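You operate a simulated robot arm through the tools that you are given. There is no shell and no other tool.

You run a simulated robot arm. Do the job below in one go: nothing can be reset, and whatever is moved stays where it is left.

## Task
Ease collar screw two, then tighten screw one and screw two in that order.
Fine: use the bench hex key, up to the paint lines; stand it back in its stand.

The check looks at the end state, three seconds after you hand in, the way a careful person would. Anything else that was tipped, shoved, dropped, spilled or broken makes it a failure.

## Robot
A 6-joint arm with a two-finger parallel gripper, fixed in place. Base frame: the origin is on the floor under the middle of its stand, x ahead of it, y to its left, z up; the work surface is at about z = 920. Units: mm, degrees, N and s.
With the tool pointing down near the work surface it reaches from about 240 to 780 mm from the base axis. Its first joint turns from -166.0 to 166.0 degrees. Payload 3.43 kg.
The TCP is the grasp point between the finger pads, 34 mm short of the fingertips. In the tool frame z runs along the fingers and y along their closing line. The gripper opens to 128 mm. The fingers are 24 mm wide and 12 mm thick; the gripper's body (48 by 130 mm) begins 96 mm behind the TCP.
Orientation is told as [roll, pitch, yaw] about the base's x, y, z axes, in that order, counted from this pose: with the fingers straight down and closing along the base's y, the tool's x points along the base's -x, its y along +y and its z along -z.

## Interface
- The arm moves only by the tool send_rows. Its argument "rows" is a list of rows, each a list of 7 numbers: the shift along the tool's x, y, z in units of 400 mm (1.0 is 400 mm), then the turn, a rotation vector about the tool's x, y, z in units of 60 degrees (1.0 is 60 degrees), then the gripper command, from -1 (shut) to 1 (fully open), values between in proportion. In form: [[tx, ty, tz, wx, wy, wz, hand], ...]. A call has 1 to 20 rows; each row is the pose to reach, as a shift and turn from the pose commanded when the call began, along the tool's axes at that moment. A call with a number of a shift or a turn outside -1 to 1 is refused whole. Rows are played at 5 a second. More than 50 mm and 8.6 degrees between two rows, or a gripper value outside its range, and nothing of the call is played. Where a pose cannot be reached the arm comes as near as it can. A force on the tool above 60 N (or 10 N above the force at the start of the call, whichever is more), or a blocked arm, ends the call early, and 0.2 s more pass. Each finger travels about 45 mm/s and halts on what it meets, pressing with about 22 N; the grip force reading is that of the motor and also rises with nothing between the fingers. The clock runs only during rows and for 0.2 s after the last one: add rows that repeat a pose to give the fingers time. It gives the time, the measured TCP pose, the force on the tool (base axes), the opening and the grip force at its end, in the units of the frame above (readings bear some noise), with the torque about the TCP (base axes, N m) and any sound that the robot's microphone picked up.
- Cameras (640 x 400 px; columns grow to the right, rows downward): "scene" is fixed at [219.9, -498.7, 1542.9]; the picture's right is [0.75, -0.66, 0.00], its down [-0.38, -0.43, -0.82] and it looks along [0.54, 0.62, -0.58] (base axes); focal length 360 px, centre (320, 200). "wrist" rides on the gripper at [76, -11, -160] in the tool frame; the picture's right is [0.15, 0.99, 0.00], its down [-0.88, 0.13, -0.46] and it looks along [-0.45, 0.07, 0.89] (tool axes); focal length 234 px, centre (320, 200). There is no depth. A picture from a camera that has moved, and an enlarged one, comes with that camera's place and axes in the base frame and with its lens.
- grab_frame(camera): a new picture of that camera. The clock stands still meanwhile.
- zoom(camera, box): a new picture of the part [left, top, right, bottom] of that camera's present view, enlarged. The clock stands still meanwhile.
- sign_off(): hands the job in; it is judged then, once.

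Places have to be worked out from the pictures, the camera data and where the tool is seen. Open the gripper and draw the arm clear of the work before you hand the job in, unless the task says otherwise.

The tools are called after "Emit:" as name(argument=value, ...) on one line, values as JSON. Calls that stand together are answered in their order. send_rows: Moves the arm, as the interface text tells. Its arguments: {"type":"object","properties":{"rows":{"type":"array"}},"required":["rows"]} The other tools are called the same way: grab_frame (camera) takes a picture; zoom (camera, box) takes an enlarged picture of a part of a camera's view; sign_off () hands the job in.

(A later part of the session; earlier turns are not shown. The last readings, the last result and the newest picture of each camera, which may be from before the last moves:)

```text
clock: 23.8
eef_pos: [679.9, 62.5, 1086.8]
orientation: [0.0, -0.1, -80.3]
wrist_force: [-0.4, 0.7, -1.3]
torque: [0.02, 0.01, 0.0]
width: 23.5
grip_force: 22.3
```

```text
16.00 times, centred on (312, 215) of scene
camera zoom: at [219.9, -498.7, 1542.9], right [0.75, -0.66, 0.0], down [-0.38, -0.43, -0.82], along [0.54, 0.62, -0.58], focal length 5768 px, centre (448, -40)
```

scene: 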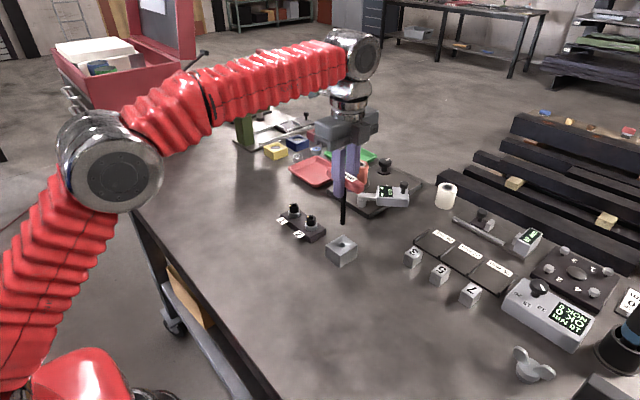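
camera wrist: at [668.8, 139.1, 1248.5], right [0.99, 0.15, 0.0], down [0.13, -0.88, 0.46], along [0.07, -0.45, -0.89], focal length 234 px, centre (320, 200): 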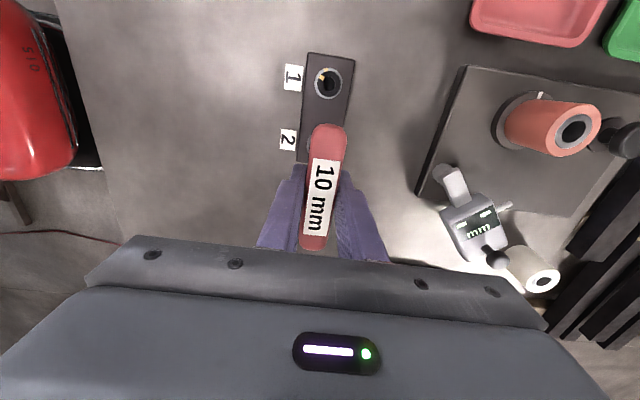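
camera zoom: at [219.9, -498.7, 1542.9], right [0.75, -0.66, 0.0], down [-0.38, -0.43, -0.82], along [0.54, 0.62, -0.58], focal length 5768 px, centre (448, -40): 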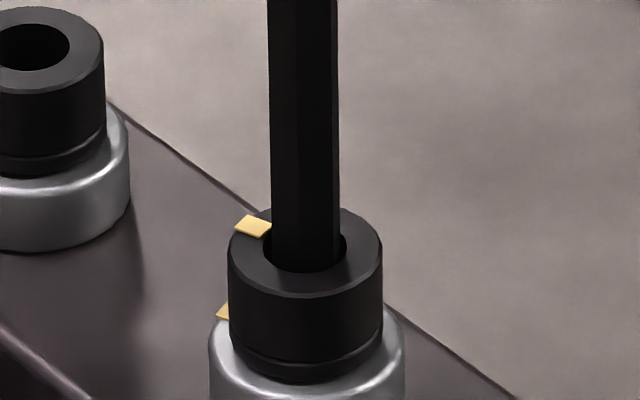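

The contact vanished after about 10° of turn, so it may now be in phase. I'm lowering gently to test.

Emit:
send_rows(rows=[[0, 0, 0.0025, 0, 0, 0, -1], [0, 0, 0.005, 0, 0, 0, -1], [0, 0, 0.0075, 0, 0, 0, -1], [0, 0, 0.01, 0, 0, 0, -1], [0, 0, 0.01, 0, 0, 0, -1]])

Emit:
zoom(camera="scene", box=[292, 180, 340, 225])

```text
clock: 25.0
eef_pos: [679.8, 61.6, 1084.2]
orientation: [0.1, -0.1, -80.4]
wrist_force: [-0.8, 0.2, -0.6]
torque: [0.14, 0.12, 0.01]
width: 23.8
grip_force: 22.1
```

```text
8.89 times, centred on (316, 202) of scene
camera zoom: at [219.9, -498.7, 1542.9], right [0.75, -0.66, 0.0], down [-0.38, -0.43, -0.82], along [0.54, 0.62, -0.58], focal length 3204 px, centre (356, 178)
```

zoom: 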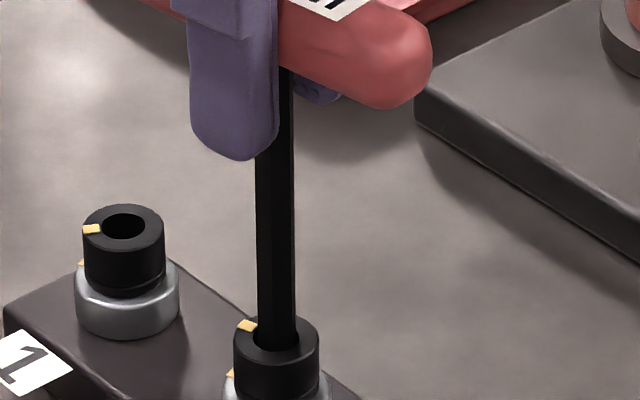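

The height is now 1084 with no vertical force, so the tip is entering the socket. I'm continuing down carefully until it bottoms.

Emit:
send_rows(rows=[[0, 0, 0.0025, 0, 0, 0, -1], [0, 0, 0.005, 0, 0, 0, -1], [0, 0, 0.0075, 0, 0, 0, -1], [0, 0, 0.01, 0, 0, 0, -1], [0, 0, 0.01, 0, 0, 0, -1]])

Emit:
zoom(camera="scene", box=[292, 180, 340, 225])

```text
clock: 26.2
eef_pos: [680.6, 62.9, 1080.5]
orientation: [0.1, -0.1, -80.4]
wrist_force: [-0.2, -0.1, -1.1]
torque: [0.01, 0.02, 0.0]
width: 23.7
grip_force: 22.5
```

```text
8.89 times, centred on (316, 202) of scene
camera zoom: at [219.9, -498.7, 1542.9], right [0.75, -0.66, 0.0], down [-0.38, -0.43, -0.82], along [0.54, 0.62, -0.58], focal length 3204 px, centre (356, 178)
```

zoom: 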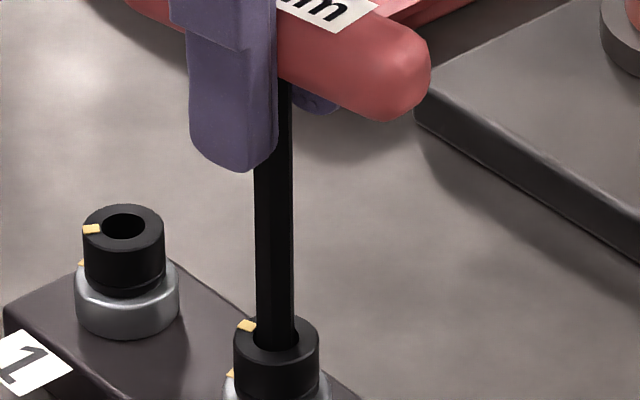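

It is sliding in freely. I'm continuing down to find the bottom of the socket.

Emit:
send_rows(rows=[[0, 0, 0.0025, 0, 0, 0, -1], [0, 0, 0.005, 0, 0, 0, -1], [0, 0, 0.0075, 0, 0, 0, -1], [0, 0, 0.01, 0, 0, 0, -1], [0, 0, 0.01, 0, 0, 0, -1]])

```text
clock: 27.4
eef_pos: [679.0, 62.0, 1075.1]
orientation: [0.1, -0.1, -80.4]
wrist_force: [-1.5, -1.2, 1.5]
torque: [-0.04, 0.14, 0.0]
width: 23.8
grip_force: 22.1
```

Still almost no axial force. I'm going 2 mm further.

Emit:
send_rows(rows=[[0, 0, 0.0025, 0, 0, 0, -1], [0, 0, 0.005, 0, 0, 0, -1], [0, 0, 0.005, 0, 0, 0, -1]])

Emit:
zoom(camera="scene", box=[296, 205, 328, 225])

Emit:
zoom(camera="scene", box=[280, 160, 352, 225])

```text
clock: 28.2
eef_pos: [680.3, 62.4, 1076.0]
orientation: [0.3, 0.0, -80.5]
wrist_force: [-0.4, 2.4, 22.1]
torque: [0.2, 0.15, 0.02]
width: 23.7
grip_force: 22.1
```

```text
16.00 times, centred on (312, 215) of scene
camera zoom: at [219.9, -498.7, 1542.9], right [0.75, -0.66, 0.0], down [-0.38, -0.43, -0.82], along [0.54, 0.62, -0.58], focal length 5768 px, centre (448, -40)
```

zoom: 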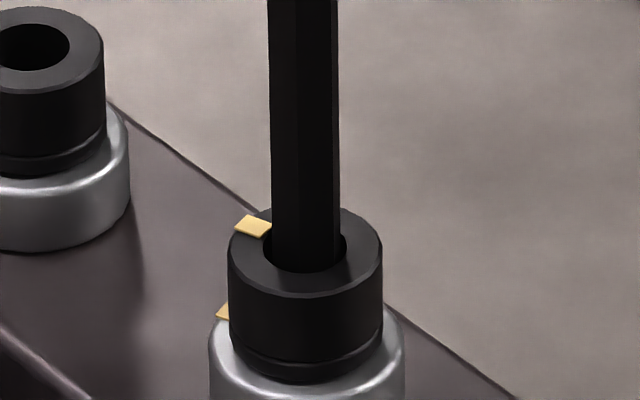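

```text
6.15 times, centred on (316, 192) of scene
camera zoom: at [219.9, -498.7, 1542.9], right [0.75, -0.66, 0.0], down [-0.38, -0.43, -0.82], along [0.54, 0.62, -0.58], focal length 2218 px, centre (345, 246)
```

zoom: 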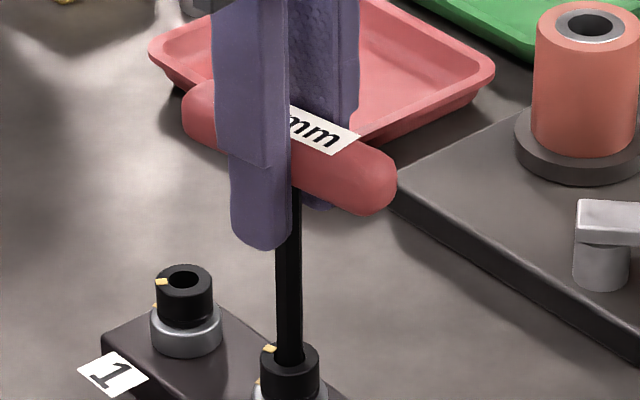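

The key bottomed at TCP z≈1075.5, fully seated. I'm relieving the axial load and starting to ease screw 2 counter-clockwise by a first 15°.

Emit:
send_rows(rows=[[0, 0, -0.003, 0, 0, 0, -1], [0, 0, -0.003, 0, 0, -0.05, -1], [0, 0, -0.003, 0, 0, -0.1, -1], [0, 0, -0.003, 0, 0, -0.15, -1], [0, 0, -0.003, 0, 0, -0.2, -1], [0, 0, -0.003, 0, 0, -0.25, -1], [0, 0, -0.003, 0, 0, -0.25, -1]])

Emit:
zoom(camera="scene", box=[296, 205, 328, 225])

Emit:
zoom(camera="wrist", box=[264, 110, 392, 190])

```text
clock: 29.8
eef_pos: [680.4, 62.1, 1076.1]
orientation: [0.1, -0.1, -65.3]
wrist_force: [0.3, -1.3, 20.5]
torque: [-0.1, 0.0, 0.0]
width: 23.8
grip_force: 21.9
```

```text
16.00 times, centred on (312, 215) of scene
camera zoom: at [219.9, -498.7, 1542.9], right [0.75, -0.66, 0.0], down [-0.38, -0.43, -0.82], along [0.54, 0.62, -0.58], focal length 5768 px, centre (448, -40)
```

zoom: 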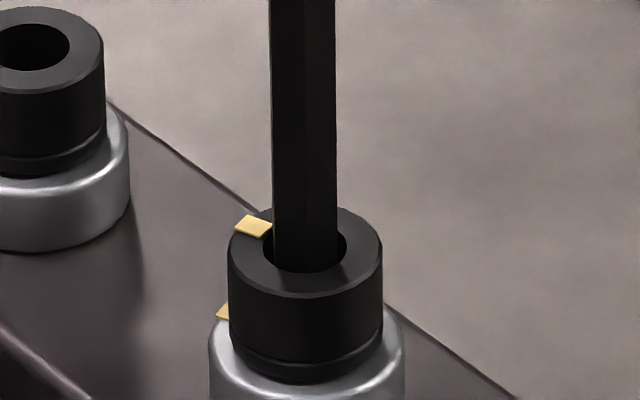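

```text
5.00 times, centred on (328, 150) of wrist
camera zoom: at [638.5, 127.2, 1235.6], right [0.84, 0.55, 0.0], down [0.48, -0.75, 0.46], along [0.25, -0.38, -0.89], focal length 1171 px, centre (280, 450)
```

zoom: 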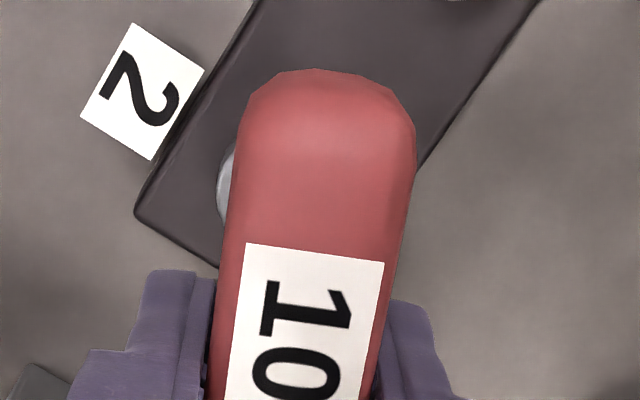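

The key turned 15° but the mark on screw 2 hasn't moved and there is no torque, so there is play in the socket. I'm continuing counter-clockwise and watching for the corners to bite.

Emit:
send_rows(rows=[[0, 0, -0.002, 0, 0, -0.05, -1], [0, 0, -0.002, 0, 0, -0.1, -1], [0, 0, -0.002, 0, 0, -0.15, -1], [0, 0, -0.002, 0, 0, -0.2, -1], [0, 0, -0.002, 0, 0, -0.25, -1], [0, 0, -0.002, 0, 0, -0.25, -1]])

Emit:
zoom(camera="scene", box=[296, 205, 328, 225])

Emit:
zoom(camera="wrist", box=[240, 90, 400, 190])

```text
clock: 31.2
eef_pos: [681.4, 62.5, 1075.4]
orientation: [-0.1, 0.0, -50.4]
wrist_force: [3.4, 0.1, -12.2]
torque: [-0.4, -0.21, -0.72]
width: 25.0
grip_force: 22.1
```

```text
16.00 times, centred on (312, 215) of scene
camera zoom: at [219.9, -498.7, 1542.9], right [0.75, -0.66, 0.0], down [-0.38, -0.43, -0.82], along [0.54, 0.62, -0.58], focal length 5768 px, centre (448, -40)
```

zoom: 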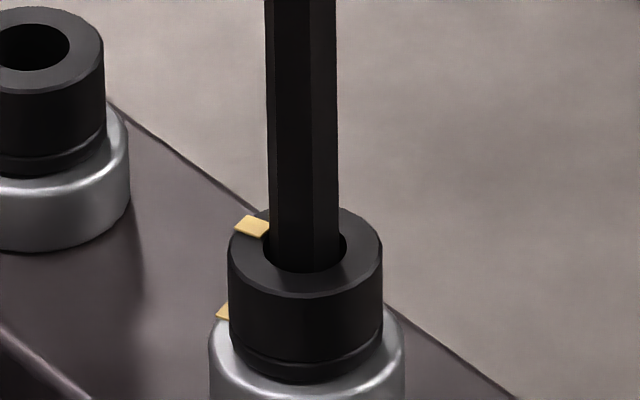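

```text
4.00 times, centred on (320, 140) of wrist
camera zoom: at [624.3, 114.1, 1234.8], right [0.67, 0.74, 0.0], down [0.66, -0.59, 0.46], along [0.34, -0.31, -0.89], focal length 937 px, centre (320, 440)
```

zoom: 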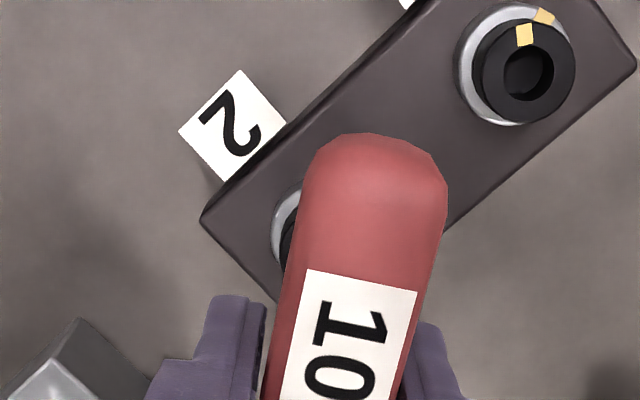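

The corners now bite: torque is -0.72 N·m and the bar twisted about 4° in the pads. The screw mark still sits where it was. I'll relax the upward pull and turn a little further to see if the screw breaks loose with this grip.

Emit:
send_rows(rows=[[0, 0, 0.002, 0, 0, -0.03, -1], [0, 0, 0.002, 0, 0, -0.06, -1], [0, 0, 0.002, 0, 0, -0.1, -1], [0, 0, 0.002, 0, 0, -0.14, -1], [0, 0, 0.002, 0, 0, -0.14, -1]])

Emit:
zoom(camera="scene", box=[296, 205, 328, 225])

Emit:
grab_frame(camera="wrist")

```text
clock: 32.4
eef_pos: [681.4, 62.0, 1075.0]
orientation: [0.0, -0.3, -42.0]
wrist_force: [7.5, -0.3, -2.0]
torque: [0.05, -0.22, -0.75]
width: 26.1
grip_force: 22.1
```

```text
16.00 times, centred on (312, 215) of scene
camera zoom: at [219.9, -498.7, 1542.9], right [0.75, -0.66, 0.0], down [-0.38, -0.43, -0.82], along [0.54, 0.62, -0.58], focal length 5768 px, centre (448, -40)
```

zoom: 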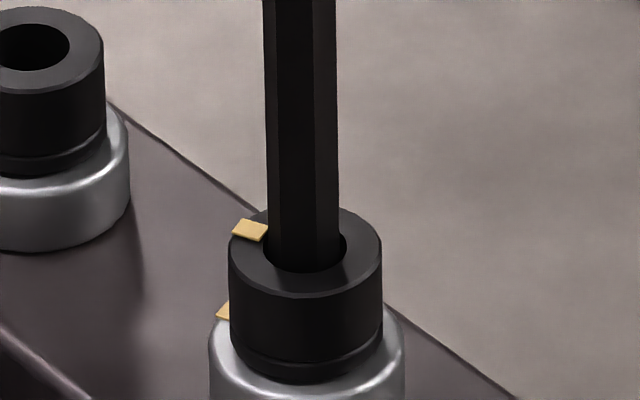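

```text
taken
camera wrist: at [616.8, 105.3, 1235.0], right [0.55, 0.83, 0.0], down [0.74, -0.49, 0.46], along [0.38, -0.25, -0.89], focal length 234 px, centre (320, 200)
```

wrist: 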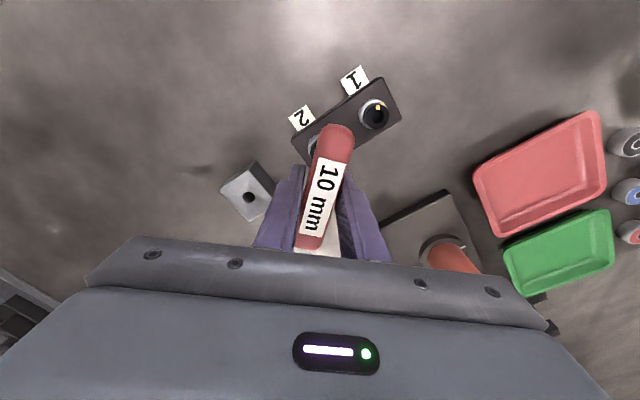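

The mark has moved a few degrees counter-clockwise, so the screw turns at about 0.75 N·m. I'm continuing the easing turn with a small lateral correction.

Emit:
send_rows(rows=[[-0.0015, 0.0013, 0.001, 0, 0, -0.05, -1], [-0.0015, 0.0013, 0.001, 0, 0, -0.1, -1], [-0.0015, 0.0013, 0.001, 0, 0, -0.15, -1], [-0.0015, 0.0013, 0.001, 0, 0, -0.2, -1], [-0.0015, 0.0013, 0.001, 0, 0, -0.25, -1], [-0.0015, 0.0013, 0.001, 0, 0, -0.25, -1]])

Emit:
zoom(camera="scene", box=[296, 205, 328, 225])

Emit:
zoom(camera="wrist", box=[240, 100, 400, 200])

```text
clock: 33.8
eef_pos: [681.9, 63.1, 1075.2]
orientation: [0.0, -0.2, -27.0]
wrist_force: [0.9, 4.2, 2.9]
torque: [0.18, -0.03, -0.39]
width: 26.3
grip_force: 21.9
```

```text
16.00 times, centred on (312, 215) of scene
camera zoom: at [219.9, -498.7, 1542.9], right [0.75, -0.66, 0.0], down [-0.38, -0.43, -0.82], along [0.54, 0.62, -0.58], focal length 5768 px, centre (448, -40)
```

zoom: 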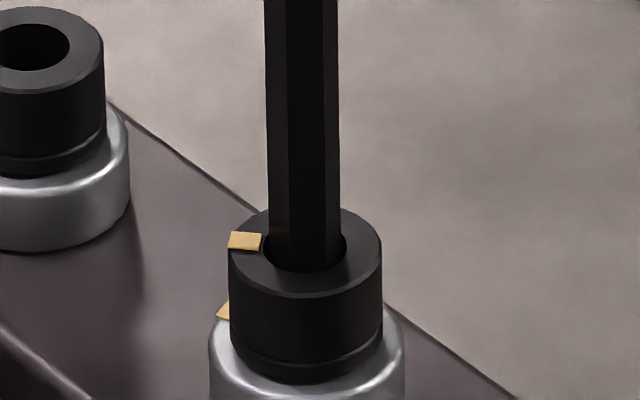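

```text
4.00 times, centred on (320, 150) of wrist
camera zoom: at [608.7, 87.4, 1235.0], right [0.32, 0.95, 0.0], down [0.84, -0.28, 0.46], along [0.43, -0.15, -0.89], focal length 937 px, centre (320, 400)
```

zoom: 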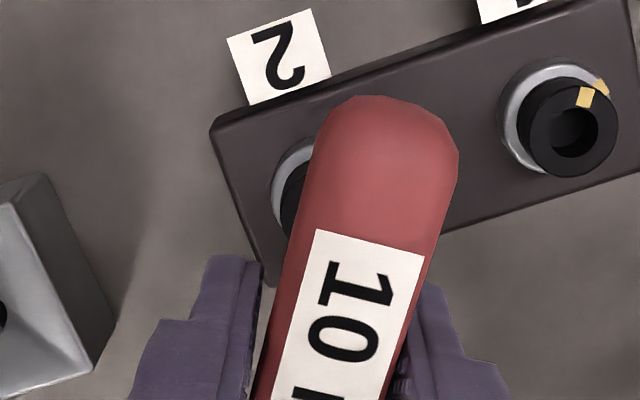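

Screw 2's mark is now about 22° counter-clockwise and turning more easily (0.39 N·m). I'll ease it a further 25° so it is clearly slack.

Emit:
send_rows(rows=[[0, 0, 0.0005, 0, 0, -0.05, -1], [0, 0, 0.0005, 0, 0, -0.1, -1], [0, 0, 0.0005, 0, 0, -0.15, -1], [0, 0, 0.0005, 0, 0, -0.2, -1], [0, 0, 0.0005, 0, 0, -0.25, -1], [0, 0, 0.0005, 0, 0, -0.3, -1], [0, 0, 0.0005, 0, 0, -0.35, -1], [0, 0, 0.0005, 0, 0, -0.4, -1], [0, 0, 0.0005, 0, 0, -0.4, -1]])

Emit:
zoom(camera="scene", box=[296, 205, 328, 225])

Emit:
grab_frame(camera="wrist")

Emit:
grab_frame(camera="scene")

```text
clock: 35.8
eef_pos: [681.0, 61.9, 1074.5]
orientation: [0.0, -0.1, -3.0]
wrist_force: [2.2, -0.4, -0.4]
torque: [-0.08, -0.22, 0.0]
width: 23.8
grip_force: 21.8
```

```text
16.00 times, centred on (312, 215) of scene
camera zoom: at [219.9, -498.7, 1542.9], right [0.75, -0.66, 0.0], down [-0.38, -0.43, -0.82], along [0.54, 0.62, -0.58], focal length 5768 px, centre (448, -40)
```

zoom: 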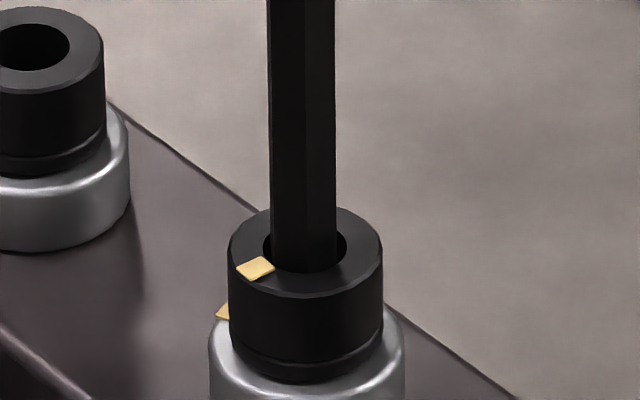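

```text
taken
camera wrist: at [605.1, 55.9, 1234.5], right [-0.1, 1.0, 0.0], down [0.89, 0.09, 0.46], along [0.45, 0.04, -0.89], focal length 234 px, centre (320, 200)
```

wrist: 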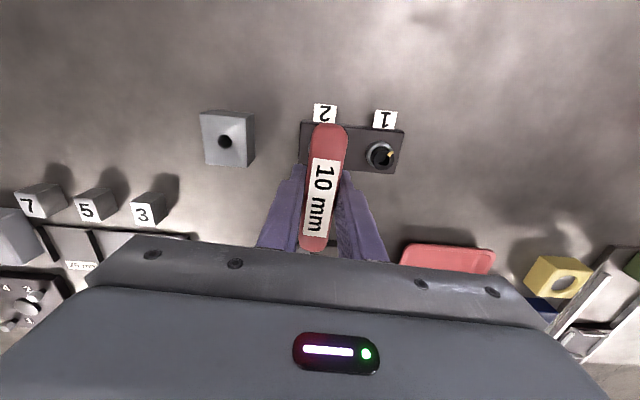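

```text
taken
```

scene: 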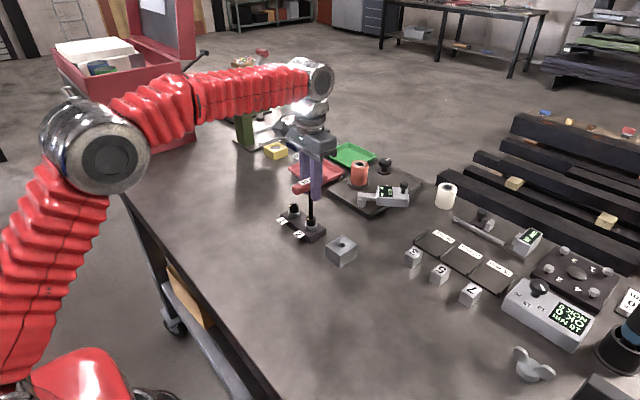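

Screw 2 is eased about 65°: its mark swung well past the collar mark and torque fell to zero. I'm lifting the key straight out of its socket.

Emit:
send_rows(rows=[[0, 0, -0.005, 0, 0, 0, -1], [0, 0, -0.012, 0, 0, 0, -1], [0, 0, -0.02, 0, 0, 0, -1], [0, 0, -0.03, 0, 0, 0, -1], [0, 0, -0.04, 0, 0, 0, -1], [0, 0, -0.055, 0, 0, 0, -1], [0, 0, -0.075, 0, 0, 0, -1], [0, 0, -0.095, 0, 0, 0, -1], [0, 0, -0.115, 0, 0, 0, -1], [0, 0, -0.125, 0, 0, 0, -1], [0, 0, -0.125, 0, 0, 0, -1]])

Emit:
zoom(camera="scene", box=[270, 160, 350, 230])

Emit:
zoom(camera="wrist", box=[264, 110, 424, 210])

```text
clock: 38.2
eef_pos: [680.3, 61.1, 1123.9]
orientation: [-0.1, 0.0, -3.0]
wrist_force: [-0.2, 0.9, -0.4]
torque: [0.03, 0.02, 0.01]
width: 23.4
grip_force: 21.8
```

```text
5.71 times, centred on (310, 195) of scene
camera zoom: at [219.9, -498.7, 1542.9], right [0.75, -0.66, 0.0], down [-0.38, -0.43, -0.82], along [0.54, 0.62, -0.58], focal length 2060 px, centre (377, 229)
```

zoom: 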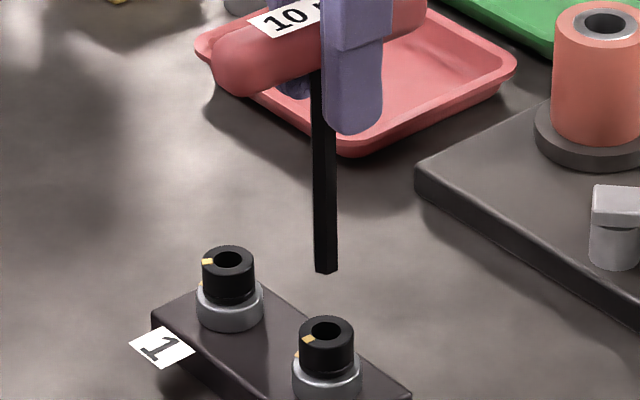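

```text
4.00 times, centred on (344, 160) of wrist
camera zoom: at [604.7, 55.5, 1284.6], right [-0.09, 1.0, 0.0], down [0.89, 0.08, 0.46], along [0.45, 0.04, -0.89], focal length 937 px, centre (224, 360)
```

zoom: 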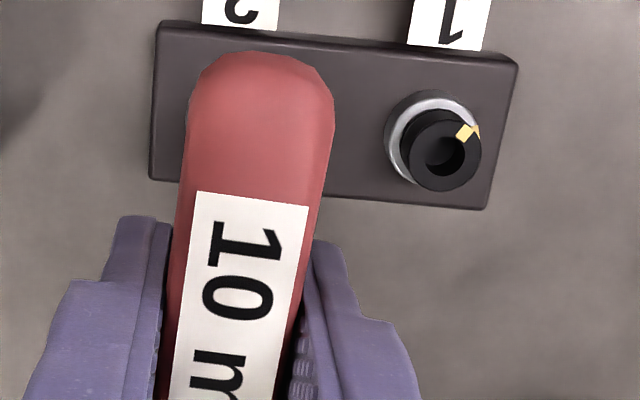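

The key is out and square in the grip. By the phase I found, the hex aligns when key yaw ≡ mark angle (mod 60°). For screw 1's mark at about 149° that gives yaw ≈ +29°, so I'm moving over screw 1 at that yaw.

Emit:
send_rows(rows=[[0.001, 0.0225, 0, 0, 0, -0.067, -1], [0.002, 0.045, 0, 0, 0, -0.133, -1], [0.003, 0.0675, 0, 0, 0, -0.2, -1], [0.004, 0.09, 0, 0, 0, -0.267, -1], [0.005, 0.1125, 0, 0, 0, -0.333, -1], [0.006, 0.135, 0, 0, 0, -0.4, -1], [0.007, 0.1575, 0, 0, 0, -0.467, -1], [0.008, 0.1798, 0, 0, 0, -0.533, -1], [0.008, 0.1798, 0, 0, 0, -0.533, -1], [0.008, 0.1798, 0, 0, 0, -0.533, -1]])

Emit:
zoom(camera="scene", box=[270, 190, 318, 220])

Emit:
grab_frame(camera="wrist")

```text
clock: 40.4
eef_pos: [683.4, 133.9, 1124.4]
orientation: [-0.1, 0.0, 28.9]
wrist_force: [-0.1, 0.1, -1.9]
torque: [-0.02, 0.02, 0.01]
width: 23.6
grip_force: 22.3
```

```text
13.33 times, centred on (294, 205) of scene
camera zoom: at [219.9, -498.7, 1542.9], right [0.75, -0.66, 0.0], down [-0.38, -0.43, -0.82], along [0.54, 0.62, -0.58], focal length 4806 px, centre (667, 133)
```

zoom: 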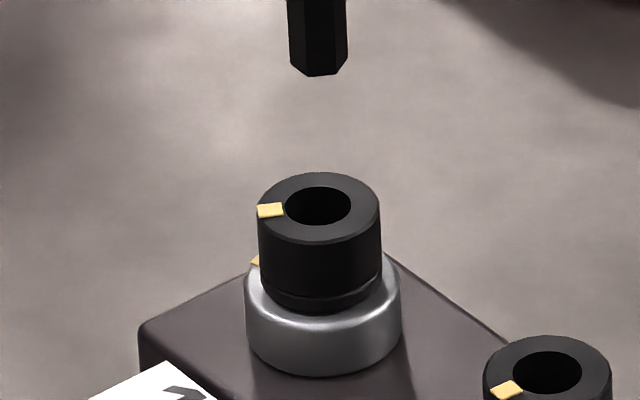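

```text
taken
camera wrist: at [620.9, 88.4, 1284.6], right [-0.61, 0.79, 0.0], down [0.71, 0.54, 0.46], along [0.36, 0.28, -0.89], focal length 234 px, centre (320, 200)
```

wrist: 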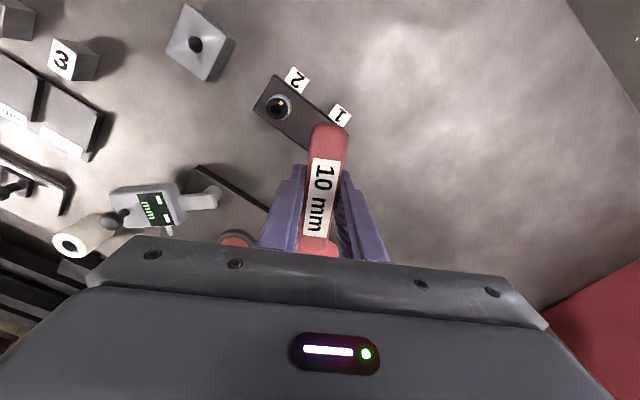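

The tip projects about 1.5 mm to the right of screw 1's socket. I'll take a couple of settled readings before correcting.

Emit:
send_rows(rows=[[0, 0, 0, 0, 0, 0, -1]])

Emit:
send_rows(rows=[[0, 0, 0, 0, 0, 0, -1]])

Emit:
send_rows(rows=[[0, 0, 0, 0, 0, 0, -1]])

Emit:
zoom(camera="scene", box=[270, 190, 318, 220])

Emit:
zoom(camera="wrist", box=[264, 110, 392, 190])

Emit:
zoom(camera="wrist", box=[254, 86, 302, 126])

```text
clock: 40.8
eef_pos: [681.2, 134.6, 1124.1]
orientation: [0.0, 0.0, 29.0]
wrist_force: [-0.4, -0.1, -1.3]
torque: [0.01, -0.01, -0.02]
width: 23.4
grip_force: 21.9
```

```text
clock: 41.2
eef_pos: [682.1, 133.8, 1124.7]
orientation: [-0.2, 0.0, 29.0]
wrist_force: [0.8, 0.2, -1.5]
torque: [0.03, -0.01, -0.03]
width: 23.8
grip_force: 22.4
```

```text
clock: 41.6
eef_pos: [682.0, 133.5, 1123.5]
orientation: [-0.2, 0.0, 29.1]
wrist_force: [-0.1, -0.2, -1.5]
torque: [-0.04, 0.03, 0.0]
width: 23.8
grip_force: 21.9
```

```text
13.33 times, centred on (294, 205) of scene
camera zoom: at [219.9, -498.7, 1542.9], right [0.75, -0.66, 0.0], down [-0.38, -0.43, -0.82], along [0.54, 0.62, -0.58], focal length 4806 px, centre (667, 133)
```

zoom: 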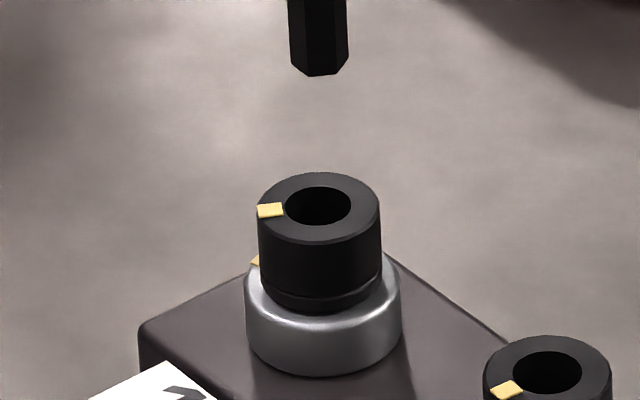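

```text
5.00 times, centred on (328, 150) of wrist
camera zoom: at [620.9, 88.3, 1284.6], right [-0.61, 0.79, 0.0], down [0.71, 0.54, 0.46], along [0.36, 0.28, -0.89], focal length 1171 px, centre (280, 450)
```

zoom: 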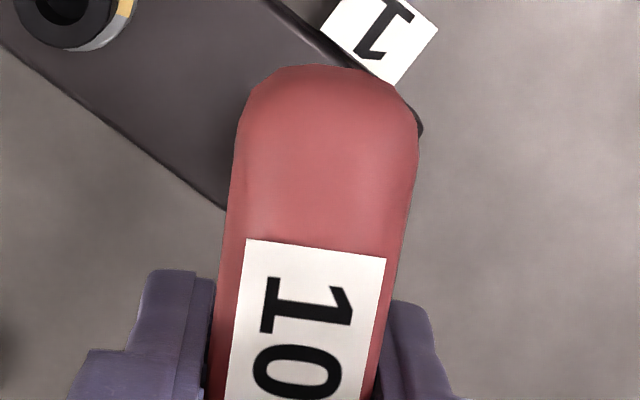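

```text
10.00 times, centred on (278, 106) of wrist
camera zoom: at [620.9, 88.3, 1284.6], right [-0.61, 0.79, 0.0], down [0.71, 0.54, 0.46], along [0.36, 0.28, -0.89], focal length 2342 px, centre (740, 1140)
```

zoom: 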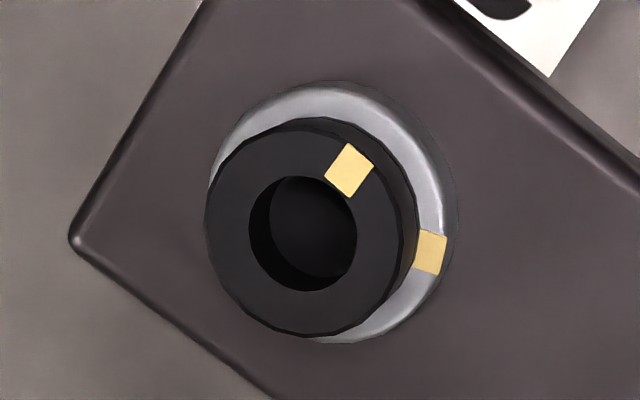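

The camera poses print repeatably, so I used them to calibrate. The key tip sits at about (+1.7, +0.7) mm in the tool frame from the TCP, which puts the tip at (680.2, 134.6) against screw 1 at (680.5, 137.2). I'm correcting and lowering to just above the head.

Emit:
send_rows(rows=[[-0.002, 0.0027, 0.01, 0, 0, 0, -1], [-0.0041, 0.0053, 0.02, 0, 0, 0, -1], [-0.0041, 0.0053, 0.035, 0, 0, 0, -1], [-0.0041, 0.0053, 0.05, 0, 0, 0, -1], [-0.0041, 0.0053, 0.0625, 0, 0, 0, -1], [-0.0041, 0.0053, 0.07, 0, 0, 0, -1], [-0.0041, 0.0053, 0.07, 0, 0, 0, -1], [-0.0041, 0.0053, 0.07, 0, 0, 0, -1]])

Emit:
zoom(camera="scene", box=[280, 195, 312, 215])

Emit:
zoom(camera="wrist", box=[264, 110, 392, 190])

```text
clock: 43.4
eef_pos: [681.8, 136.9, 1097.8]
orientation: [-0.1, 0.0, 29.0]
wrist_force: [0.1, 0.1, -2.2]
torque: [0.01, 0.03, 0.02]
width: 23.7
grip_force: 22.0
```

```text
16.00 times, centred on (296, 205) of scene
camera zoom: at [219.9, -498.7, 1542.9], right [0.75, -0.66, 0.0], down [-0.38, -0.43, -0.82], along [0.54, 0.62, -0.58], focal length 5768 px, centre (704, 120)
```

zoom: 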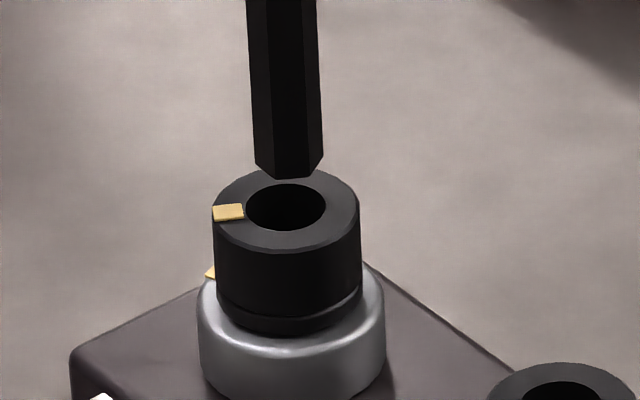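

```text
5.00 times, centred on (328, 150) of wrist
camera zoom: at [621.6, 90.9, 1257.2], right [-0.61, 0.79, 0.0], down [0.71, 0.54, 0.46], along [0.36, 0.28, -0.89], focal length 1171 px, centre (280, 450)
```

zoom: 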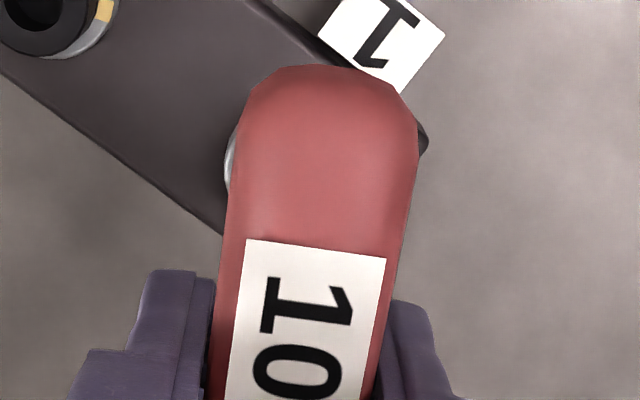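

The tip is about 9 mm above screw 1 and about 1 mm to the right. I'm making a small correction, then lowering gently into the socket.

Emit:
send_rows(rows=[[0.0007, 0.0015, 0, 0, 0, 0, -1], [0.0007, 0.0015, 0.005, 0, 0, 0, -1], [0.0007, 0.0015, 0.01, 0, 0, 0, -1], [0.0007, 0.0015, 0.015, 0, 0, 0, -1], [0.0007, 0.0015, 0.019, 0, 0, 0, -1], [0.0007, 0.0015, 0.023, 0, 0, 0, -1], [0.0007, 0.0015, 0.027, 0, 0, 0, -1], [0.0007, 0.0015, 0.0295, 0, 0, 0, -1], [0.0007, 0.0015, 0.0295, 0, 0, 0, -1]])

Emit:
zoom(camera="scene", box=[280, 195, 312, 215])

```text
clock: 45.4
eef_pos: [681.8, 136.9, 1087.0]
orientation: [-0.2, -0.3, 29.0]
wrist_force: [-2.2, -1.8, 19.8]
torque: [-0.27, 0.18, 0.0]
width: 23.3
grip_force: 22.1
```

```text
16.00 times, centred on (296, 205) of scene
camera zoom: at [219.9, -498.7, 1542.9], right [0.75, -0.66, 0.0], down [-0.38, -0.43, -0.82], along [0.54, 0.62, -0.58], focal length 5768 px, centre (704, 120)
```

zoom: 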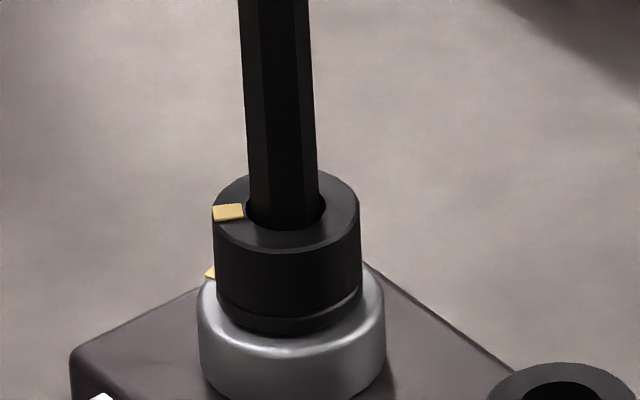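

There is contact at the rim again (20 N). As with screw 2, I'll lighten the press and rock the key about its own axis to find the hex phase, clockwise first.

Emit:
send_rows(rows=[[0, 0, -0.002, 0, 0, 0, -1], [0.0001, -0.0002, -0.002, 0, 0, 0.05, -1], [0.0002, -0.0004, -0.002, 0, 0, 0.1, -1], [0.0003, -0.0006, -0.002, 0, 0, 0.15, -1], [0.0004, -0.0008, -0.002, 0, 0, 0.2, -1], [0.0004, -0.0008, -0.002, 0, 0, 0.2, -1]])

Emit:
zoom(camera="scene", box=[280, 195, 312, 215])

Emit:
zoom(camera="wrist", box=[264, 110, 392, 190])

```text
clock: 46.8
eef_pos: [680.6, 136.0, 1085.7]
orientation: [-0.1, -0.1, 16.9]
wrist_force: [-1.2, 0.3, 22.8]
torque: [0.01, 0.09, 0.07]
width: 23.9
grip_force: 21.9
```

```text
16.00 times, centred on (296, 205) of scene
camera zoom: at [219.9, -498.7, 1542.9], right [0.75, -0.66, 0.0], down [-0.38, -0.43, -0.82], along [0.54, 0.62, -0.58], focal length 5768 px, centre (704, 120)
```

zoom: 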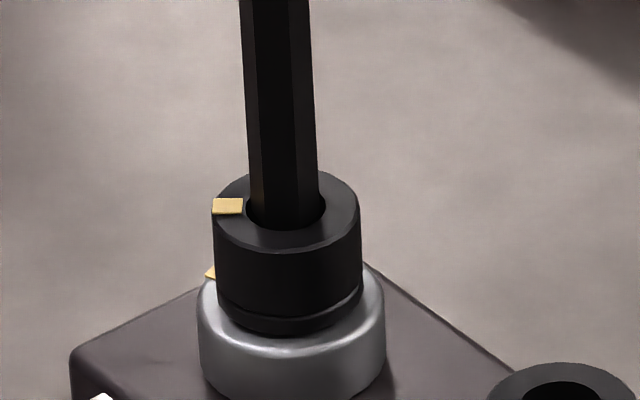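

```text
5.00 times, centred on (328, 150) of wrist
camera zoom: at [611.7, 104.2, 1246.1], right [-0.43, 0.9, 0.0], down [0.8, 0.38, 0.46], along [0.41, 0.19, -0.89], focal length 1171 px, centre (280, 450)
```

zoom: 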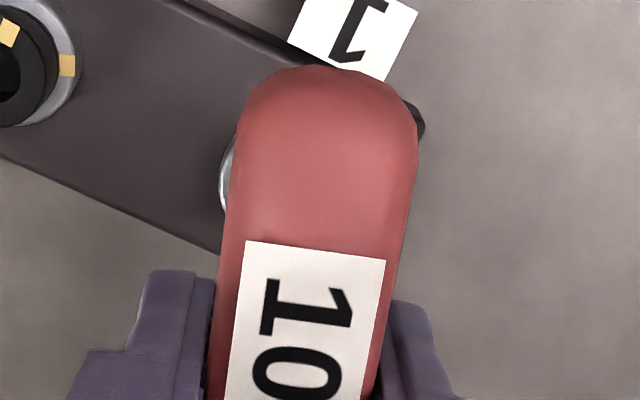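

Screw 1 is slack enough that the key's friction dragged it a few degrees clockwise, but the tip still isn't in. I'll lift 3 mm clear, index the key 30° clockwise about its own axis, and press again.

Emit:
send_rows(rows=[[0, 0, -0.005, 0, 0, 0, -1], [0, 0, -0.01, 0, 0, 0, -1], [0.0003, -0.0004, -0.01, 0, 0, 0.1, -1], [0.0006, -0.0008, -0.01, 0, 0, 0.2, -1], [0.0009, -0.0012, -0.01, 0, 0, 0.3, -1], [0.0012, -0.0016, -0.01, 0, 0, 0.4, -1], [0.00145, -0.0019, -0.01, 0, 0, 0.5, -1], [0.00145, -0.0019, -0.01, 0, 0, 0.5, -1], [0.00145, -0.0019, -0.007, 0, 0, 0.5, -1], [0.00145, -0.0019, -0.004, 0, 0, 0.5, -1], [0.00145, -0.0019, -0.002, 0, 0, 0.5, -1], [0.00145, -0.0019, -0.002, 0, 0, 0.5, -1]])

Emit:
zoom(camera="scene", box=[280, 195, 312, 215])

Emit:
zoom(camera="wrist", box=[264, 110, 392, 190])

```text
clock: 49.4
eef_pos: [682.9, 135.3, 1086.4]
orientation: [-0.2, -0.1, -13.0]
wrist_force: [-1.0, -0.4, -0.5]
torque: [-0.08, 0.07, 0.03]
width: 23.6
grip_force: 21.9
```

```text
16.00 times, centred on (296, 205) of scene
camera zoom: at [219.9, -498.7, 1542.9], right [0.75, -0.66, 0.0], down [-0.38, -0.43, -0.82], along [0.54, 0.62, -0.58], focal length 5768 px, centre (704, 120)
```

zoom: 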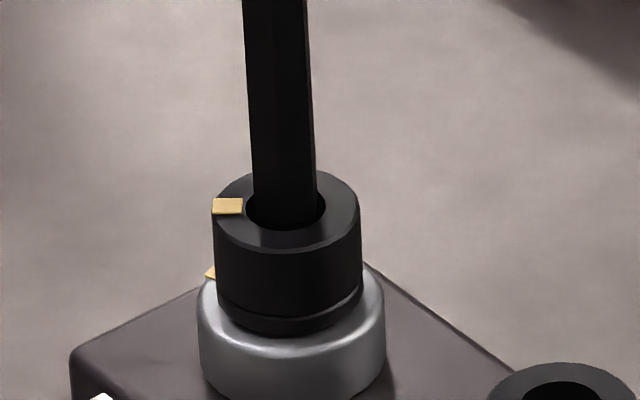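

```text
5.00 times, centred on (328, 150) of wrist
camera zoom: at [605.2, 142.9, 1247.0], right [0.08, 1.0, 0.0], down [0.89, -0.07, 0.46], along [0.46, -0.04, -0.89], focal length 1171 px, centre (280, 450)
```

zoom: 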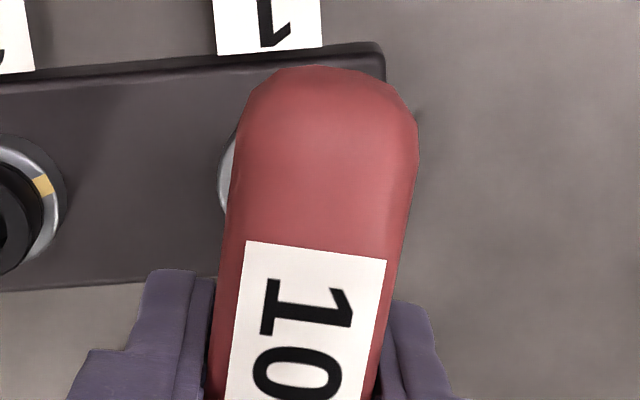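

There is no contact force at this phase. I'm lowering a further 5 mm to see if it drops in.

Emit:
send_rows(rows=[[0, 0, 0.0025, 0, 0, 0, -1], [0, 0, 0.005, 0, 0, 0, -1], [0, 0, 0.0075, 0, 0, 0, -1], [0, 0, 0.01, 0, 0, 0, -1], [0, 0, 0.0125, 0, 0, 0, -1], [0, 0, 0.0125, 0, 0, 0, -1]])

```text
clock: 50.8
eef_pos: [680.4, 136.3, 1083.2]
orientation: [0.0, -0.2, -13.0]
wrist_force: [0.9, -0.2, 23.9]
torque: [-0.09, -0.1, -0.05]
width: 24.0
grip_force: 22.2
```

There is resistance again at 1083. I'll check whether the tip is inside or the bar is slipping up in the pads.

Emit:
zoom(camera="scene", box=[280, 195, 312, 215])

Emit:
zoom(camera="scene", box=[268, 150, 332, 215])

Emit:
zoom(camera="wrist", box=[264, 110, 392, 190])

```text
16.00 times, centred on (296, 205) of scene
camera zoom: at [219.9, -498.7, 1542.9], right [0.75, -0.66, 0.0], down [-0.38, -0.43, -0.82], along [0.54, 0.62, -0.58], focal length 5768 px, centre (704, 120)
```

zoom: 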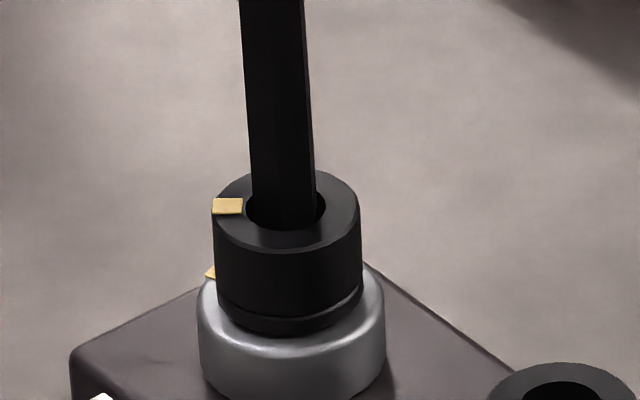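

```text
6.15 times, centred on (300, 182) of scene
camera zoom: at [219.9, -498.7, 1542.9], right [0.75, -0.66, 0.0], down [-0.38, -0.43, -0.82], along [0.54, 0.62, -0.58], focal length 2218 px, centre (443, 308)
```

zoom: 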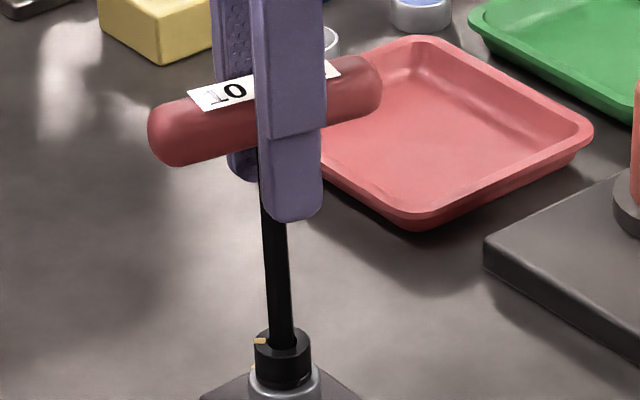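

```text
5.00 times, centred on (328, 150) of wrist
camera zoom: at [603.6, 142.9, 1242.3], right [0.08, 1.0, 0.0], down [0.89, -0.07, 0.46], along [0.46, -0.04, -0.89], focal length 1171 px, centre (280, 450)
```

zoom: 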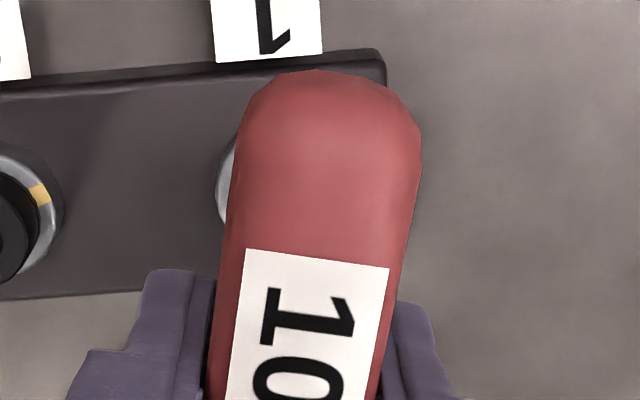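

The bar slid up about 4 mm in the pads, so the tip is still stopped at the mouth. From the readings with the key seated in screw 2, I recomputed the offsets: the tip is about 1 mm too far in +y here. I'm lifting clear, setting yaw to -36.5° (in phase with the current mark) and shifting to match.

Emit:
send_rows(rows=[[0, 0, -0.005, 0, 0, 0, -1], [0, 0, -0.012, 0, 0, 0, -1], [0, 0, -0.02, 0, 0, 0, -1], [0.0003, -0.0006, -0.02, 0, 0, 0.065, -1], [0.0006, -0.0012, -0.02, 0, 0, 0.13, -1], [0.0009, -0.0019, -0.02, 0, 0, 0.195, -1], [0.0012, -0.0026, -0.02, 0, 0, 0.26, -1], [0.0015, -0.0032, -0.02, 0, 0, 0.325, -1], [0.0018, -0.0038, -0.02, 0, 0, 0.392, -1], [0.0018, -0.0038, -0.02, 0, 0, 0.392, -1], [0.0018, -0.0038, -0.02, 0, 0, 0.392, -1]])

Emit:
zoom(camera="scene", box=[280, 195, 312, 215])

Emit:
zoom(camera="wrist", box=[240, 100, 400, 200])

```text
clock: 53.2
eef_pos: [680.2, 133.7, 1089.7]
orientation: [0.0, -0.1, -36.5]
wrist_force: [0.5, 0.4, -1.7]
torque: [0.0, -0.01, 0.0]
width: 23.7
grip_force: 21.9
```

```text
16.00 times, centred on (296, 205) of scene
camera zoom: at [219.9, -498.7, 1542.9], right [0.75, -0.66, 0.0], down [-0.38, -0.43, -0.82], along [0.54, 0.62, -0.58], focal length 5768 px, centre (704, 120)
```

zoom: 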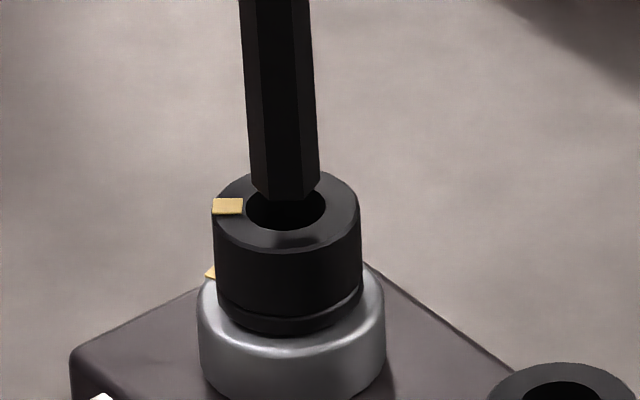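

```text
4.00 times, centred on (320, 150) of wrist
camera zoom: at [612.4, 171.7, 1249.3], right [0.47, 0.88, 0.0], down [0.78, -0.42, 0.46], along [0.4, -0.22, -0.89], focal length 937 px, centre (320, 400)
```

zoom: 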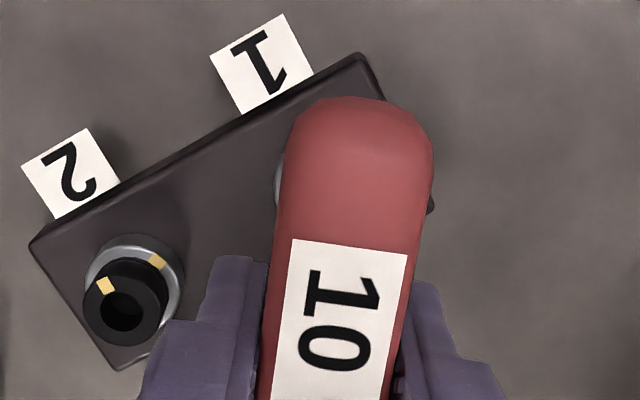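

The tip now hovers about 5 mm above the socket and looks centred to about 0.3 mm, in the predicted hex phase. I'm lowering 6 mm to the mouth.

Emit:
send_rows(rows=[[0, 0, 0.005, 0, 0, 0, -1], [0, 0, 0.01, 0, 0, 0, -1], [0, 0, 0.0135, 0, 0, 0, -1], [0, 0, 0.016, 0, 0, 0, -1], [0, 0, 0.016, 0, 0, 0, -1]])

Emit:
send_rows(rows=[[0, 0, 0.002, 0, 0, 0, -1], [0, 0, 0.004, 0, 0, 0, -1], [0, 0, 0.004, 0, 0, 0, -1]])

```text
clock: 54.4
eef_pos: [679.3, 134.8, 1081.2]
orientation: [0.1, -0.1, -36.5]
wrist_force: [0.2, -0.1, -1.4]
torque: [0.01, 0.0, 0.02]
width: 23.7
grip_force: 21.9
```

```text
clock: 55.2
eef_pos: [680.2, 135.6, 1080.8]
orientation: [0.0, -0.1, -36.5]
wrist_force: [0.3, 1.3, -1.5]
torque: [0.01, -0.01, -0.01]
width: 23.6
grip_force: 22.4
```

There is no contact now and it is below the earlier stop, so it is going in. I'm continuing towards the bottom, expected near TCP z≈1072.

Emit:
send_rows(rows=[[0, 0, 0.0025, 0, 0, 0, -1], [0, 0, 0.005, 0, 0, 0, -1], [0, 0, 0.0075, 0, 0, 0, -1], [0, 0, 0.01, 0, 0, 0, -1], [0, 0, 0.01, 0, 0, 0, -1]])

Emit:
send_rows(rows=[[0, 0, 0.0025, 0, 0, 0, -1], [0, 0, 0.005, 0, 0, 0, -1], [0, 0, 0.005, 0, 0, 0, -1]])

Emit:
zoom(camera="scene", box=[268, 150, 332, 215])

Emit:
zoom(camera="wrist", box=[240, 100, 400, 200])

```text
clock: 56.4
eef_pos: [680.8, 135.3, 1077.0]
orientation: [0.0, -0.1, -36.5]
wrist_force: [-3.8, 3.7, 0.2]
torque: [0.42, 0.48, -0.02]
width: 23.7
grip_force: 22.0
```

```text
clock: 57.2
eef_pos: [680.0, 134.7, 1076.2]
orientation: [0.0, -0.3, -36.5]
wrist_force: [-2.0, 3.1, -0.5]
torque: [0.25, 0.23, -0.04]
width: 23.7
grip_force: 21.7
```

```text
6.15 times, centred on (300, 182) of scene
camera zoom: at [219.9, -498.7, 1542.9], right [0.75, -0.66, 0.0], down [-0.38, -0.43, -0.82], along [0.54, 0.62, -0.58], focal length 2218 px, centre (443, 308)
```

zoom: 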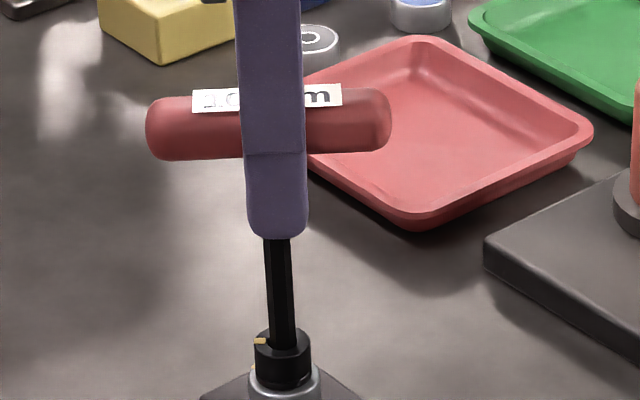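

```text
4.00 times, centred on (320, 150) of wrist
camera zoom: at [612.8, 171.6, 1235.8], right [0.47, 0.88, 0.0], down [0.78, -0.42, 0.46], along [0.4, -0.22, -0.89], focal length 937 px, centre (320, 400)
```

zoom: 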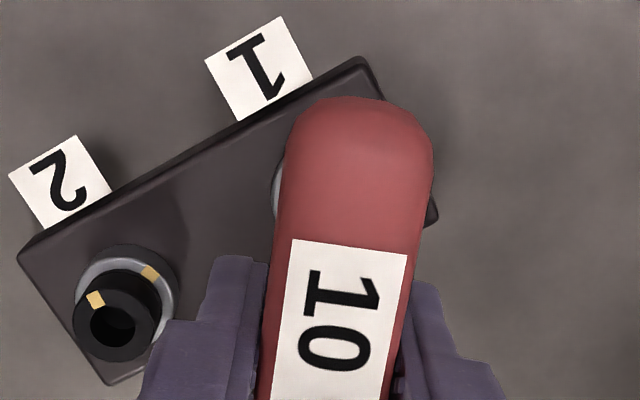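

It is about 8 mm into screw 1's socket with small side forces. I'm relieving those and lowering the last few millimetres.

Emit:
send_rows(rows=[[0.0012, 0.0004, 0, 0, 0, 0, -1], [0.0012, 0.0004, 0.0025, 0, 0, 0, -1], [0.0012, 0.0004, 0.005, 0, 0, 0, -1], [0.0012, 0.0004, 0.006, 0, 0, 0, -1], [0.0012, 0.0004, 0.006, 0, 0, 0, -1]])

```text
clock: 58.4
eef_pos: [680.5, 134.6, 1072.9]
orientation: [0.0, -0.2, -36.6]
wrist_force: [-0.5, 0.2, -1.3]
torque: [-0.01, 0.02, 0.01]
width: 23.8
grip_force: 21.8
```

The key is seated in screw 1 with all forces near zero. I'm starting to tighten clockwise about the key's own axis, 15° first to take up the play.

Emit:
send_rows(rows=[[0.0001, -0.0001, 0, 0, 0, 0.05, -1], [0.0003, -0.0002, 0, 0, 0, 0.1, -1], [0.0004, -0.0003, 0, 0, 0, 0.15, -1], [0.0006, -0.0004, 0, 0, 0, 0.2, -1], [0.0007, -0.0005, 0, 0, 0, 0.25, -1], [0.0007, -0.0005, 0, 0, 0, 0.25, -1]])

Emit:
zoom(camera="scene", box=[280, 195, 312, 215])

Emit:
zoom(camera="wrist", box=[240, 100, 400, 200])

```text
clock: 59.8
eef_pos: [679.8, 134.5, 1072.4]
orientation: [0.0, -0.2, -51.6]
wrist_force: [4.9, -2.0, 2.1]
torque: [-0.19, -0.51, 0.05]
width: 23.7
grip_force: 22.1
```

```text
16.00 times, centred on (296, 205) of scene
camera zoom: at [219.9, -498.7, 1542.9], right [0.75, -0.66, 0.0], down [-0.38, -0.43, -0.82], along [0.54, 0.62, -0.58], focal length 5768 px, centre (704, 120)
```

zoom: 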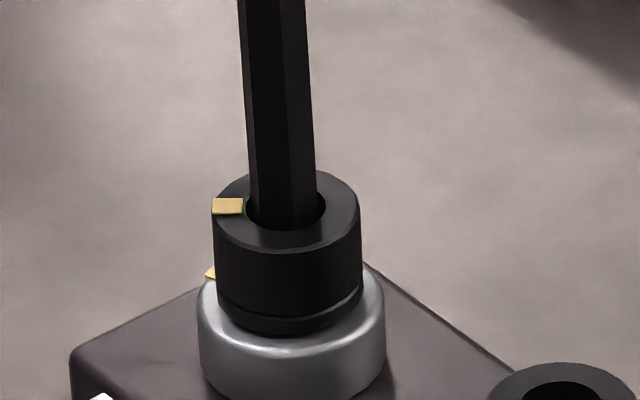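

```text
4.00 times, centred on (320, 150) of wrist
camera zoom: at [623.7, 188.3, 1232.4], right [0.68, 0.73, 0.0], down [0.65, -0.61, 0.46], along [0.33, -0.31, -0.89], focal length 937 px, centre (320, 400)
```

zoom: 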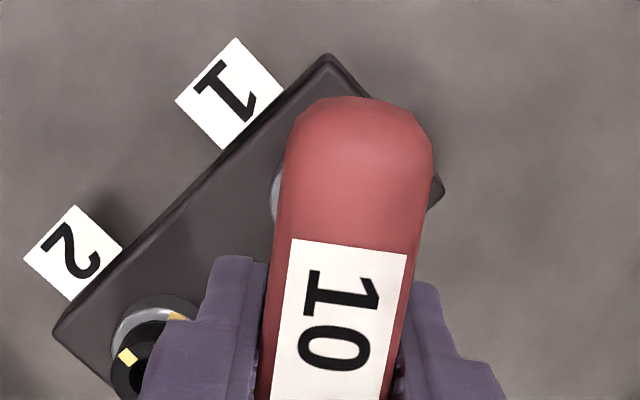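

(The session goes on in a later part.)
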